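You operate a simulated robot arm through the tools that you are given. There is no shell and no other tool. Be economical: measure what you need, move in short steps, check, and stop when the job is done.

You run a simulated robot arm. Do the job below in one go: nothing can be reset, and whatever is moved stays where it is left.

JOB
Put the yellow test block on the white tile.

The check looks at the end state, three seconds after you hand in, the way a careful person would. Anything else that was tipped, shoved, dropped, spilled or broken makes it a failure.

ROBOT AND FRAMES
A 7-joint arm with a two-finger parallel gripper, fixed in place. Base frame: the origin is at the foot of the arm, x ahead of it, y to its left, z up; the work surface is at about z = 0. Units: mm, rad, N and s.
With the tool pointing down near the work surface it reaches from about 240 to 620 mm from the base axis. Its first joint turns from -1.152 to 1.152 rad. Payload 2.6 kg.
The tool frame sits at the grasp point between the pads (the TCP): z along the fingers, y along the line on which they close. The tips reach 30 mm beyond it. The gripper opens to 94 mm. The fingers are 28 mm wide and 10 mm thick; the gripper's body (50 by 96 mm) begins 55 mm behind the TCP.
Orientation is that of the tool frame in the base frame, as [roll, pitch, yaw] about the fixed x, y, z axes, in that order (R = Rz(yaw) Ry(pitch) Rx(roll)). With the fingers straight down and closing along the base's y, the tool's x points along the base's -x, its y along +y and its z along -z.

CONTROLS
- The arm moves only by the tool servo_tool. Its argument "deltas" is a list of rows, each an object of numbers (a shift or turn left out is 0, a gripper value left out holds the last): "x", "y", "z": the shift along the tool's x, y, z in mm; "rx", "ry", "rz": the turn, a rotation vector about the tool's x, y, z in rad; "jaw": the finger opening in mm, from 0 to 94. In form: [{"x": .., "y": .., "z": .., "rx": .., "ry": .., "rz": .., "jaw": ..}, ...]. A call has 1 to 20 rows; each row shifts and turns the commanded pose from where the row before left it, along the tool's axes as they then stand. Each row takes 0.2 s and may step no farther than 50 mm and 0.15 rad from the row before; otherwise, or with a gripper value out of range, the whole call is refused. Where a pose cannot be reached the arm comes as near as it can. A force on the tool above 40 N (or 10 N above the force at the start of the call, whichever is more), or a blocked arm, ends the call early, and 0.2 s more pass. Each finger travels about 72 mm/s and halts on what it meets, pressing with about 31 N; the grip force reading is that of the motor and also rises with nothing between the fingers. The clock runs only during rows and for 0.2 s after the last one: add rows that do not move to give the fingers time. It gives the time, the measured TCP pose, the force on the tool (base axes), the opening and the grip force at its end, in the units of the frame above (readings bear some noise), and new pictures: "pictures" is both (left out), scene, wrist or none.
- Cameras (640 x 400 px; columns grow to the right, rows downward): "scene" is fixed at [49.1, 445.2, 566.4]; the picture's right is [-0.60, -0.80, 0.00], its down [-0.44, 0.33, -0.83] and it looks along [0.67, -0.50, -0.56] (base axes); focal length 313 px, centre (320, 200). "wrist" rides on the gripper at [-37, 0, -58] in the tool frame; the picture's right is [0.00, -1.00, 0.00], its down [0.97, 0.00, -0.24] and it looks along [0.24, 0.00, 0.97] (tool axes); focal length 218 px, centre (320, 200). There is no depth. A picture from a camera that has moved, and an enlarged one, comes with that camera's place and axes in the base frame and with its lens.
- inspect(camera, box): a new picture of the part [left, top, right, bottom] of that camera's present view, enlarged. No time passes.
- close_job(): hands the job in; it is judged then, once.

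Go step by step. Nothing tells you positions but the pictures and the camera data: compare them with the known pose of the tool, close in by small moves and look again before you grip or let go. The budget is 90 turns and 150 pictures, counting those below and the enlarged ones. Unless the task says otherwise, let go and move clear before handing in, and close with one line.

The tools are called after "Request:" by a JSON object that holds its "op" and its "data". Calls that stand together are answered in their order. servo_tool: Moves the arm, as the interface text tells. Its arguments: {"type":"object","properties":{"deltas":{"type":"array","items":{"type":"object","properties":{"x":{"type":"number"},"y":{"type":"number"},"z":{"type":"number"},"rx":{"type":"number"},"ry":{"type":"number"},"rz":{"type":"number"},"jaw":{"type":"number"}}}},"pictures":{"type":"string","enum":["both","scene","wrist","none"]}},"required":["deltas"]} The other tools are called the same way: inspect (camera, box) takes an enlarged picture of a part of a camera's view; close_job () hands the job in.

At the start:

```text
time: 0.0
tcp_pos: [453.0, -23.2, 317.8]
ee_rot: [-3.141, 0.0, -3.14]
contact_force: [-0.6, 0.0, -0.4]
gripper_width: 93.9
grip_force: 0.1
```

scene: 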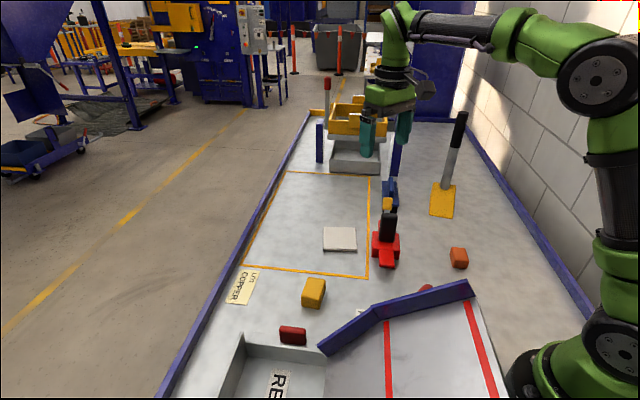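
wrist: 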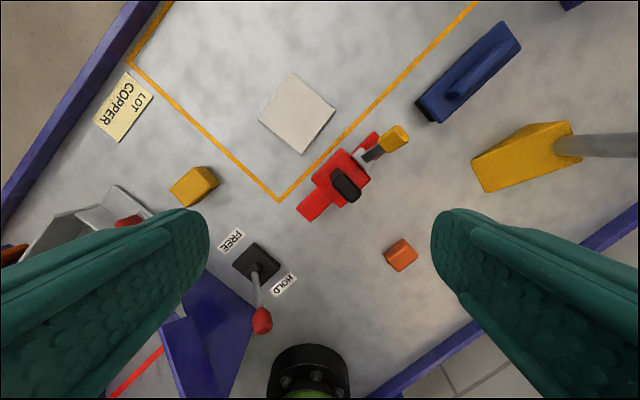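

I see the yellow block near (425, 185) and the white tile near (542, 12), with a red clamp and a lever close by. I'll look closer before moving.

Request:
{"op": "inspect", "data": {"camera": "scene", "box": [220, 170, 480, 340]}}

Request:
{"op": "inspect", "data": {"camera": "wrist", "box": [80, 50, 360, 225]}}

```text
2.35 times, centred on (350, 255) of scene
camera zoom: at [49.1, 445.2, 566.4], right [-0.6, -0.8, 0.0], down [-0.44, 0.33, -0.83], along [0.67, -0.5, -0.56], focal length 737 px, centre (249, 71)
```

zoom: 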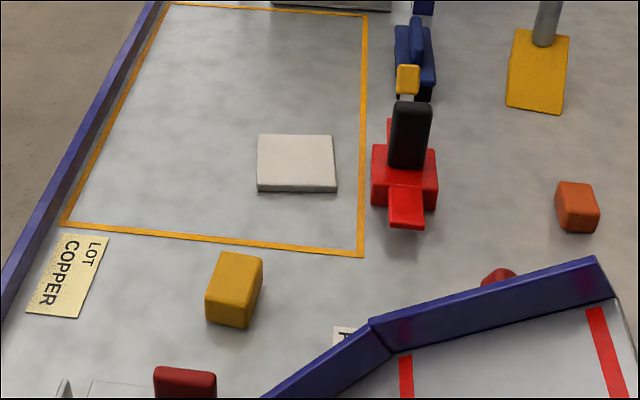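

```text
2.29 times, centred on (220, 138) of wrist
camera zoom: at [490.9, -22.3, 375.6], right [0.0, -1.0, 0.0], down [-0.97, 0.0, 0.24], along [-0.24, 0.0, -0.97], focal length 499 px, centre (549, 343)
```

zoom: 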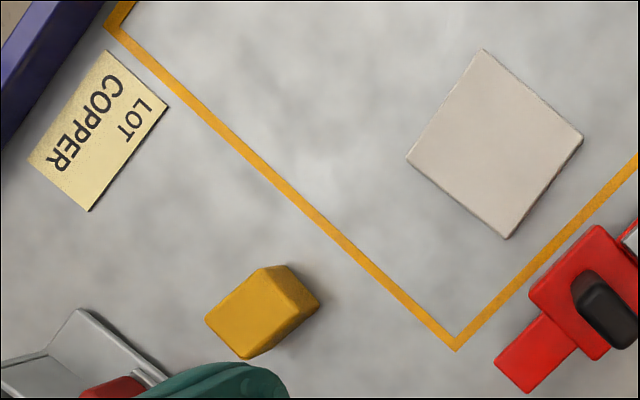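

The block looks clear on its sides. I'll move over it at a safe height for a plan view.

Request:
{"op": "servo_tool", "data": {"deltas": [{"y": 45, "x": 6}, {"y": 45, "x": 6}, {"y": 45, "x": 6}, {"y": 45, "x": 5}, {"y": 25, "x": 5}, {}]}}

```text
time: 1.4
tcp_pos: [425.0, 181.8, 317.5]
ee_rot: [-3.141, 0.0, 3.141]
contact_force: [0.0, 0.3, 0.3]
gripper_width: 94.0
grip_force: 0.0
camera wrist: at [462.6, 183.2, 375.3], right [0.0, -1.0, 0.0], down [-0.97, 0.0, 0.24], along [-0.24, 0.0, -0.97], focal length 218 px, centre (320, 200)
```

scene: 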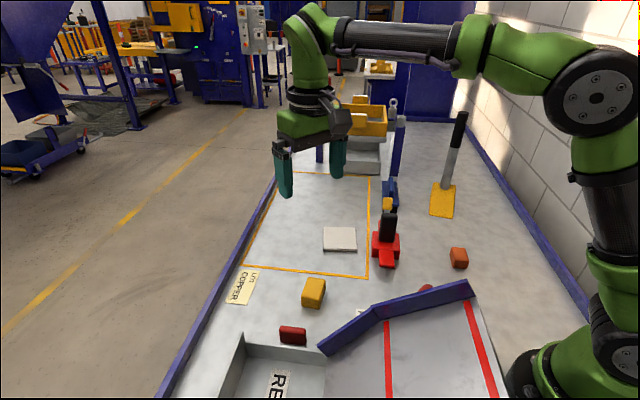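
wrist: 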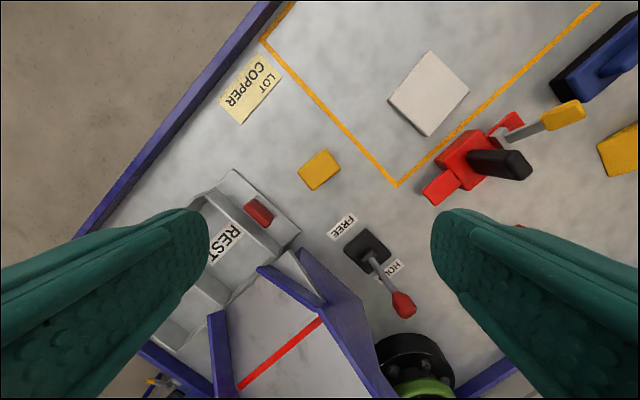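

Request:
{"op": "inspect", "data": {"camera": "wrist", "box": [240, 100, 480, 250]}}

```text
2.67 times, centred on (360, 175) of wrist
camera zoom: at [462.6, 183.2, 375.3], right [0.0, -1.0, 0.0], down [-0.97, 0.0, 0.24], along [-0.24, 0.0, -0.97], focal length 582 px, centre (213, 267)
```

zoom: 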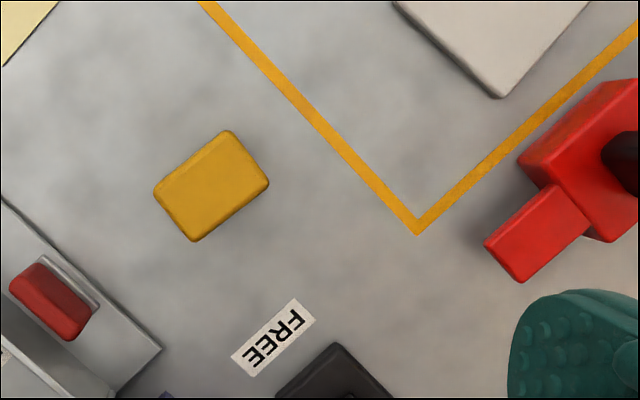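

The block's top is about 56 x 38 mm, centred near (427, 184), with its short axis about 40° from base x. I'll turn the gripper to close on the short axis and descend partway.

Request:
{"op": "servo_tool", "data": {"deltas": [{"x": -2, "y": 2, "rz": 0.147}, {"rz": 0.147}, {"rz": 0.147}, {"rz": 0.147}, {"rz": 0.147}, {"rz": 0.147}, {"z": 45}, {"z": 45}, {"z": 45}, {"z": 20}, {}]}}

```text
time: 3.8
tcp_pos: [426.3, 183.6, 162.0]
ee_rot: [3.141, 0.0, 2.26]
contact_force: [-0.7, 0.2, -0.2]
gripper_width: 94.0
grip_force: 0.1
camera wrist: at [451.1, 156.7, 220.3], right [-0.77, -0.64, 0.0], down [-0.62, 0.75, 0.24], along [-0.15, 0.19, -0.97], focal length 218 px, centre (320, 200)
```

scene: 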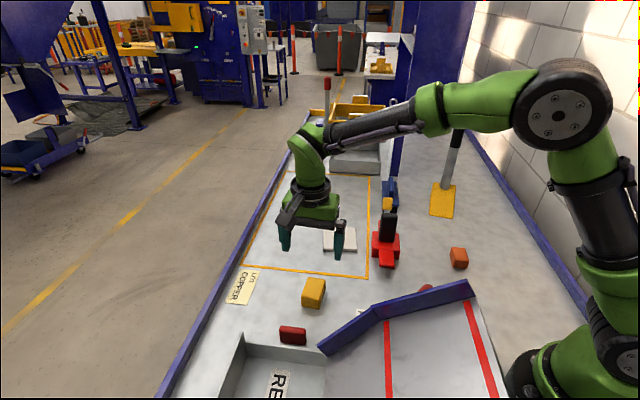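
wrist: 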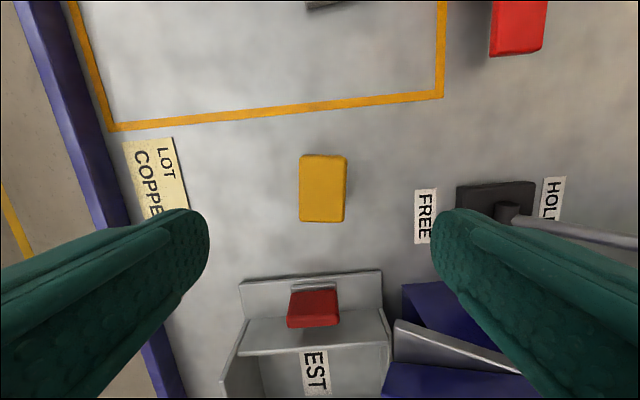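

The block is centred between the fingers and aligned. I'll descend to just above and then to grasp height.

Request:
{"op": "servo_tool", "data": {"deltas": [{"z": 40}, {"z": 35}, {"z": 20}, {}]}}

```text
time: 4.8
tcp_pos: [426.5, 183.1, 66.9]
ee_rot: [-3.14, 0.0, 2.26]
contact_force: [0.1, -0.1, 0.0]
gripper_width: 94.1
grip_force: 0.0
camera wrist: at [450.8, 155.9, 125.1], right [-0.77, -0.64, 0.0], down [-0.62, 0.75, 0.24], along [-0.15, 0.19, -0.97], focal length 218 px, centre (320, 200)
```

scene: 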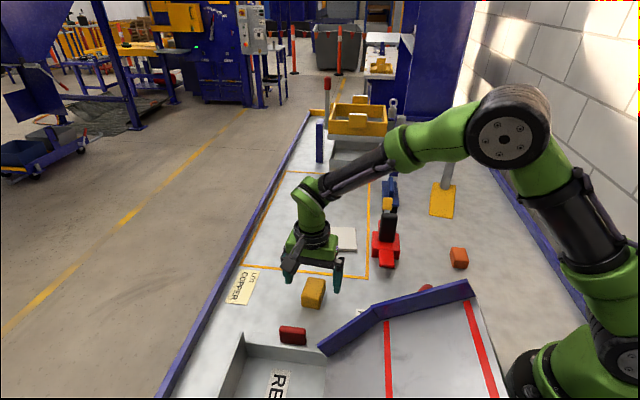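
wrist: 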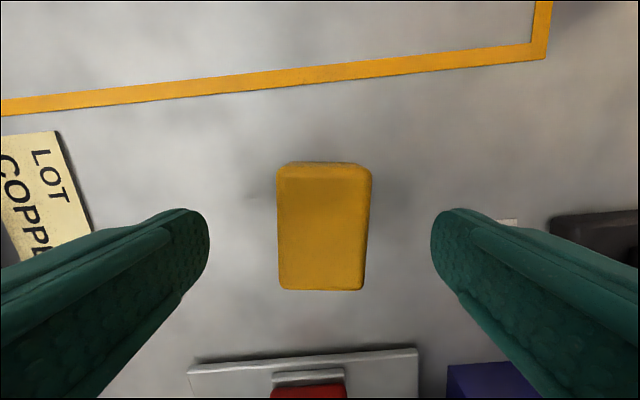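

Request:
{"op": "servo_tool", "data": {"deltas": [{"z": 20}, {"z": 11}, {}, {"jaw": 30}, {}, {}, {}, {}]}}

```text
time: 6.6
tcp_pos: [428.0, 185.0, 36.6]
ee_rot: [3.139, 0.001, 2.259]
contact_force: [-3.0, -2.2, 17.3]
gripper_width: 42.3
grip_force: 31.1
camera wrist: at [451.8, 156.3, 95.3], right [-0.77, -0.64, 0.0], down [-0.62, 0.75, 0.24], along [-0.15, 0.19, -0.97], focal length 218 px, centre (320, 200)
```

scene: 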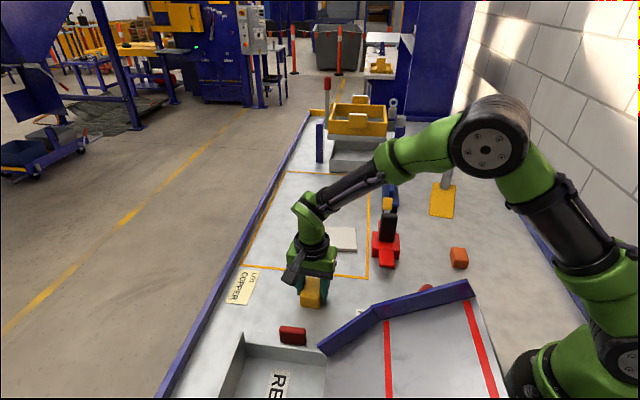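
wrist: 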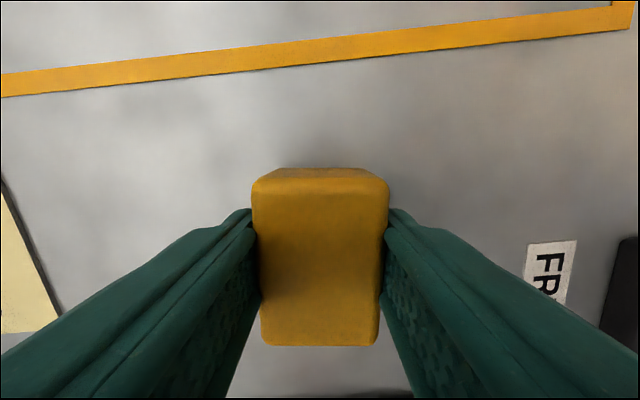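

The grip is on at 42 mm. I'll lift a little and check it.

Request:
{"op": "servo_tool", "data": {"deltas": [{"z": -10}, {"z": -20}, {"z": -30}, {}]}}

```text
time: 7.6
tcp_pos: [425.2, 183.8, 96.2]
ee_rot: [-3.141, -0.001, 2.258]
contact_force: [0.5, -0.5, -1.0]
gripper_width: 40.9
grip_force: 31.1
camera wrist: at [450.6, 156.3, 154.3], right [-0.77, -0.64, 0.0], down [-0.62, 0.75, 0.24], along [-0.15, 0.19, -0.97], focal length 218 px, centre (320, 200)
```

scene: 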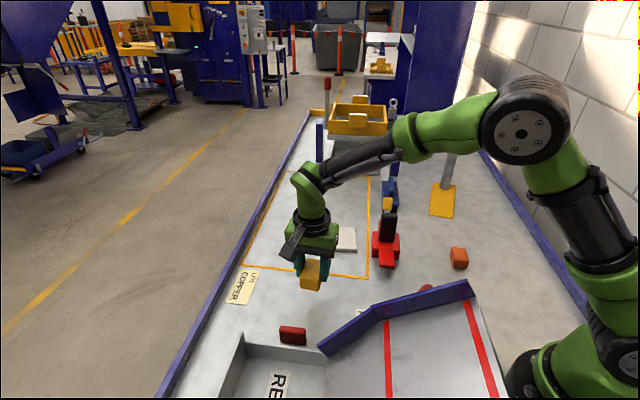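
wrist: 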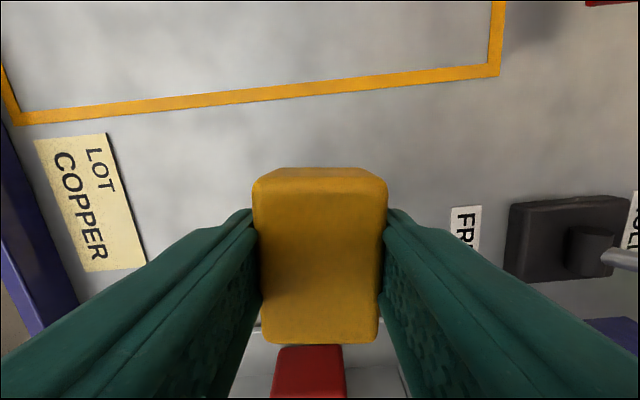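

The block is held. I'll raise it and move towards the tile, stopping short to measure the tile.

Request:
{"op": "servo_tool", "data": {"deltas": [{"z": -40}, {"z": -30}, {"x": -35, "y": -3}, {"x": -35, "y": -3}, {"x": -35, "y": -3}, {"x": -35, "y": -3}, {}]}}

```text
time: 9.2
tcp_pos: [505.8, 68.3, 166.0]
ee_rot: [3.14, -0.001, 2.259]
contact_force: [0.7, -0.2, 0.0]
gripper_width: 40.8
grip_force: 31.2
camera wrist: at [530.5, 40.0, 224.4], right [-0.77, -0.64, 0.0], down [-0.62, 0.75, 0.24], along [-0.15, 0.19, -0.97], focal length 218 px, centre (320, 200)
```

scene: 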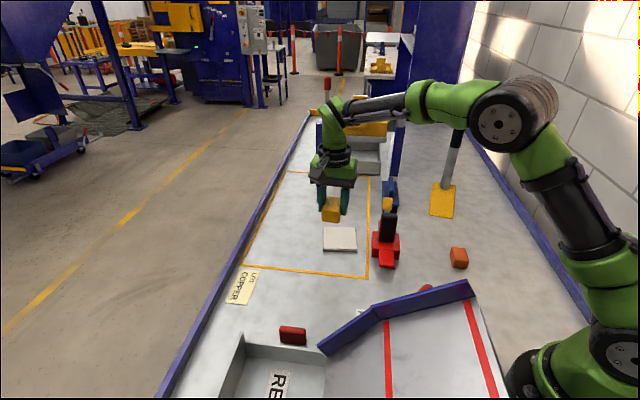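
wrist: 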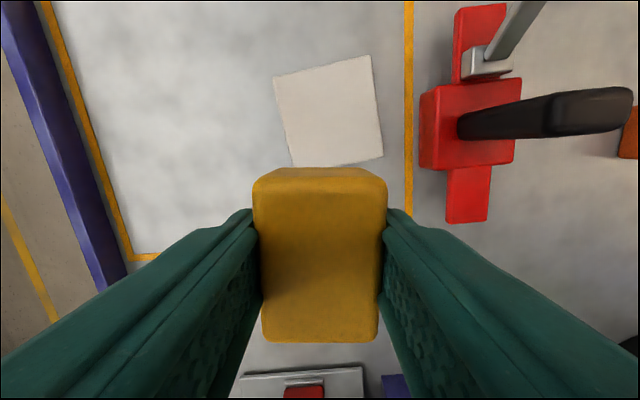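

The tile centre is about 66 mm ahead and 9 mm to the side, turned about 9°. I'll centre over it, line up and lower to just above.

Request:
{"op": "servo_tool", "data": {"deltas": [{"x": -33, "y": -4.5}, {"x": -33, "y": -4.8}, {"rz": -0.14}, {"z": 40}, {"z": 35}, {"z": 20}, {}]}}

Request:
{"op": "inspect", "data": {"camera": "scene", "box": [260, 150, 460, 275]}}

```text
time: 10.8
tcp_pos: [540.3, 11.5, 71.6]
ee_rot: [3.14, -0.001, 2.403]
contact_force: [0.3, 0.6, -0.6]
gripper_width: 40.9
grip_force: 30.8
camera wrist: at [569.7, -12.9, 129.4], right [-0.67, -0.74, 0.0], down [-0.72, 0.66, 0.24], along [-0.18, 0.16, -0.97], focal length 218 px, centre (320, 200)
```

scene: 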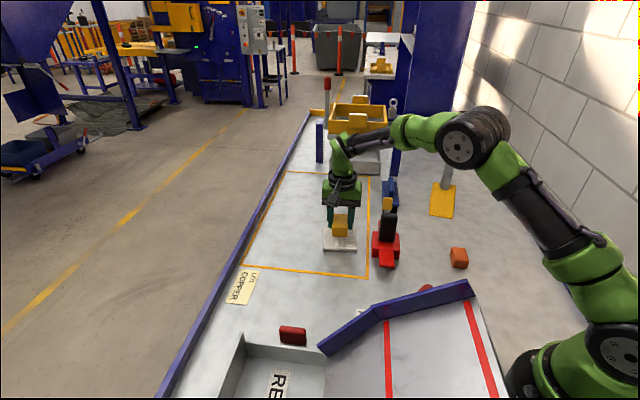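
wrist: 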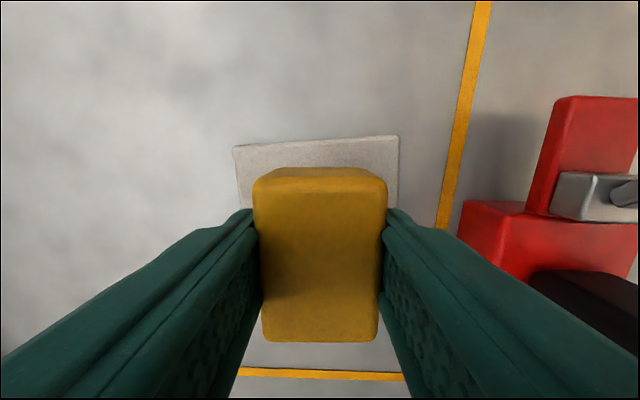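

```text
3.20 times, centred on (360, 212) of scene
camera zoom: at [49.1, 445.2, 566.4], right [-0.6, -0.8, 0.0], down [-0.44, 0.33, -0.83], along [0.67, -0.5, -0.56], focal length 1002 px, centre (192, 160)
```

zoom: 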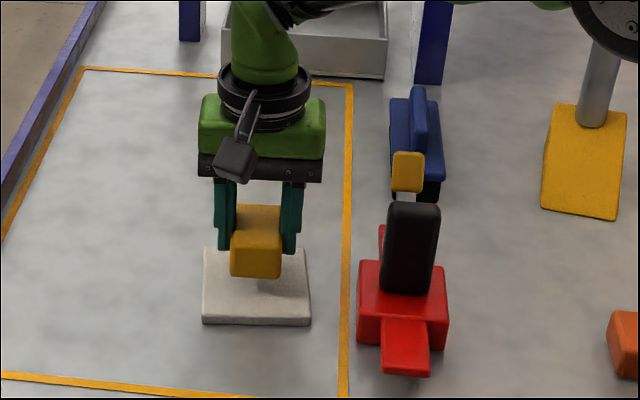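

The block is over the tile. A small 4 mm correction, then I'll lower gently until it touches.

Request:
{"op": "servo_tool", "data": {"deltas": [{"x": 4, "y": 1.5}, {"z": 12}, {"z": 7}, {}]}}

Request:
{"op": "inspect", "data": {"camera": "scene", "box": [300, 190, 380, 260]}}

```text
time: 11.8
tcp_pos: [539.2, 15.2, 52.3]
ee_rot: [3.141, 0.0, 2.4]
contact_force: [0.8, -0.2, -0.6]
gripper_width: 40.8
grip_force: 31.2
camera wrist: at [567.8, -9.3, 110.6], right [-0.68, -0.74, 0.0], down [-0.72, 0.66, 0.24], along [-0.18, 0.16, -0.97], focal length 218 px, centre (320, 200)
```

scene: 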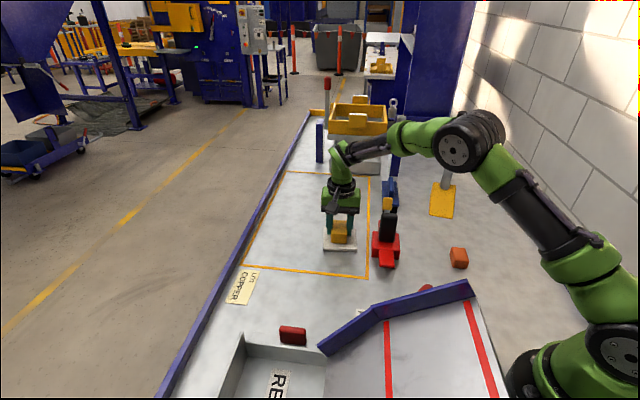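
wrist: 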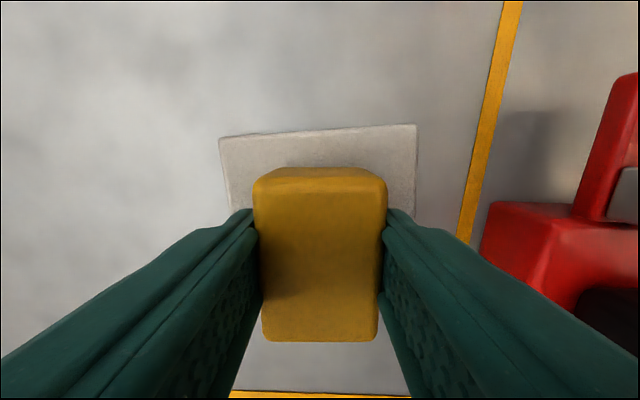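

```text
5.71 times, centred on (340, 225) of scene
camera zoom: at [49.1, 445.2, 566.4], right [-0.6, -0.8, 0.0], down [-0.44, 0.33, -0.83], along [0.67, -0.5, -0.56], focal length 1789 px, centre (206, 57)
```

zoom: 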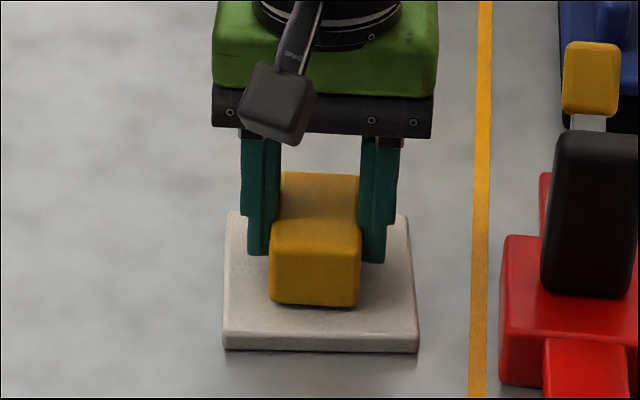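

Request:
{"op": "servo_tool", "data": {"deltas": [{"z": 2}, {"z": 1.5}, {"z": 1}, {"z": 1}, {}], "pictures": "none"}}

Request:
{"op": "inspect", "data": {"camera": "scene", "box": [300, 190, 380, 260]}}

```text
time: 13.0
tcp_pos: [541.2, 15.5, 51.3]
ee_rot: [3.138, 0.004, 2.4]
contact_force: [-8.4, -1.5, 33.3]
gripper_width: 40.7
grip_force: 31.1
```

```text
5.71 times, centred on (340, 225) of scene
camera zoom: at [48.9, 445.2, 566.5], right [-0.6, -0.8, 0.0], down [-0.44, 0.33, -0.83], along [0.67, -0.5, -0.55], focal length 1789 px, centre (206, 57)
```

zoom: 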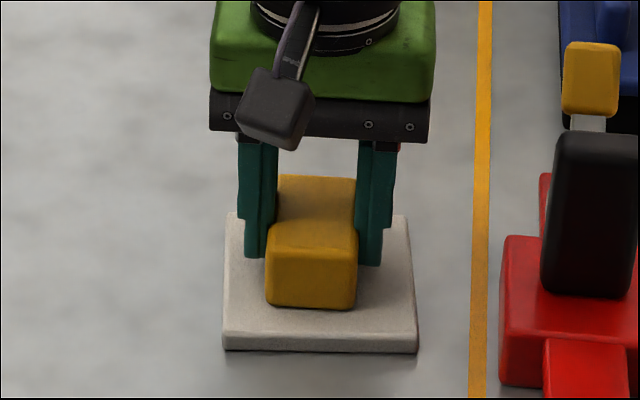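

It's resting on the tile, pressed at about 33 N. I'll relax the push, then open narrowly so the fingers don't hit anything.

Request:
{"op": "servo_tool", "data": {"deltas": [{"z": -2}, {"z": -2}, {}], "pictures": "none"}}

```text
time: 13.8
tcp_pos: [538.7, 15.7, 49.9]
ee_rot: [-3.14, -0.001, 2.403]
contact_force: [3.9, 0.3, 8.7]
gripper_width: 40.8
grip_force: 30.5
```

Request:
{"op": "servo_tool", "data": {"deltas": [{"jaw": 46}, {"jaw": 54}, {"jaw": 64}, {}]}}

```text
time: 14.8
tcp_pos: [540.1, 15.5, 52.2]
ee_rot: [3.141, 0.002, 2.401]
contact_force: [-0.2, 0.4, -0.2]
gripper_width: 64.0
grip_force: 0.0
camera wrist: at [567.8, -8.9, 109.2], right [-0.68, -0.74, 0.0], down [-0.72, 0.66, 0.24], along [-0.18, 0.16, -0.97], focal length 218 px, centre (320, 200)
```

scene: 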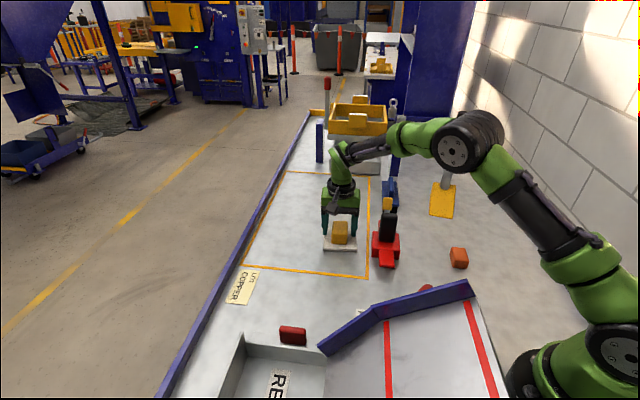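
wrist: 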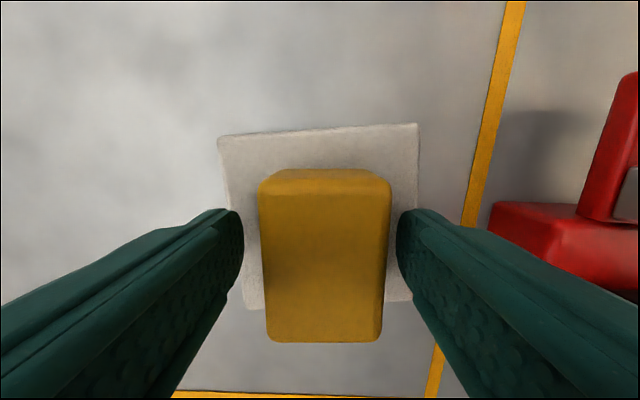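

The block is free of both fingers. I'll lift straight up and check.

Request:
{"op": "servo_tool", "data": {"deltas": [{"z": -15}, {"z": -30}, {"z": -45}, {"z": -45}, {"z": -45}, {}, {}]}}

Request:
{"op": "inspect", "data": {"camera": "scene", "box": [280, 170, 440, 280]}}

```text
time: 16.4
tcp_pos: [539.3, 14.0, 231.4]
ee_rot: [-3.141, 0.001, 2.401]
contact_force: [-1.2, -0.6, 0.6]
gripper_width: 64.0
grip_force: 0.0
camera wrist: at [568.1, -9.8, 288.4], right [-0.68, -0.74, 0.0], down [-0.72, 0.66, 0.24], along [-0.18, 0.16, -0.97], focal length 218 px, centre (320, 200)
```

scene: 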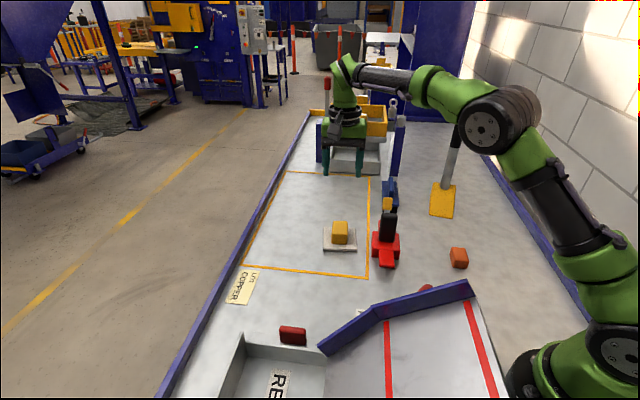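
wrist: 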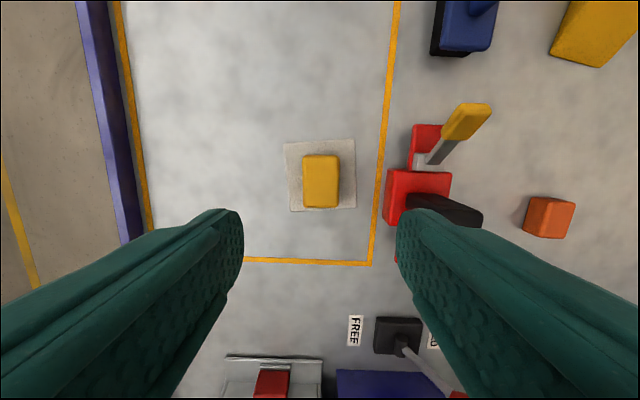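

```text
3.64 times, centred on (360, 225) of scene
camera zoom: at [49.1, 445.2, 566.4], right [-0.6, -0.8, 0.0], down [-0.44, 0.33, -0.83], along [0.67, -0.5, -0.56], focal length 1138 px, centre (174, 109)
```

zoom: 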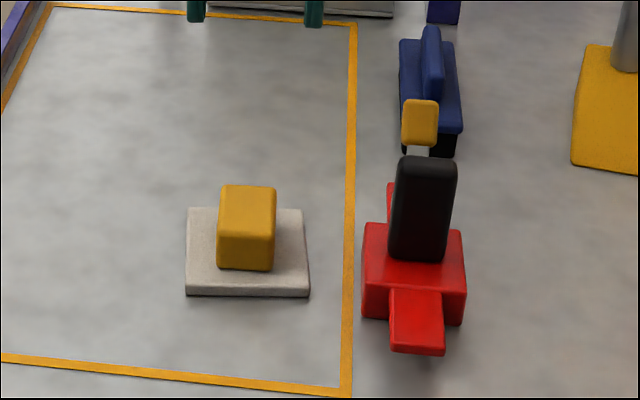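

The block sits flat, well inside the tile; nothing else has moved and the gripper is clear, so I'm handing in.

Request:
{"op": "close_job", "data": {}}

```text
The job is handed in.
```

The yellow test block is resting flat on the white tile. I've let go and moved the gripper clear, and in the last pictures nothing else had moved.
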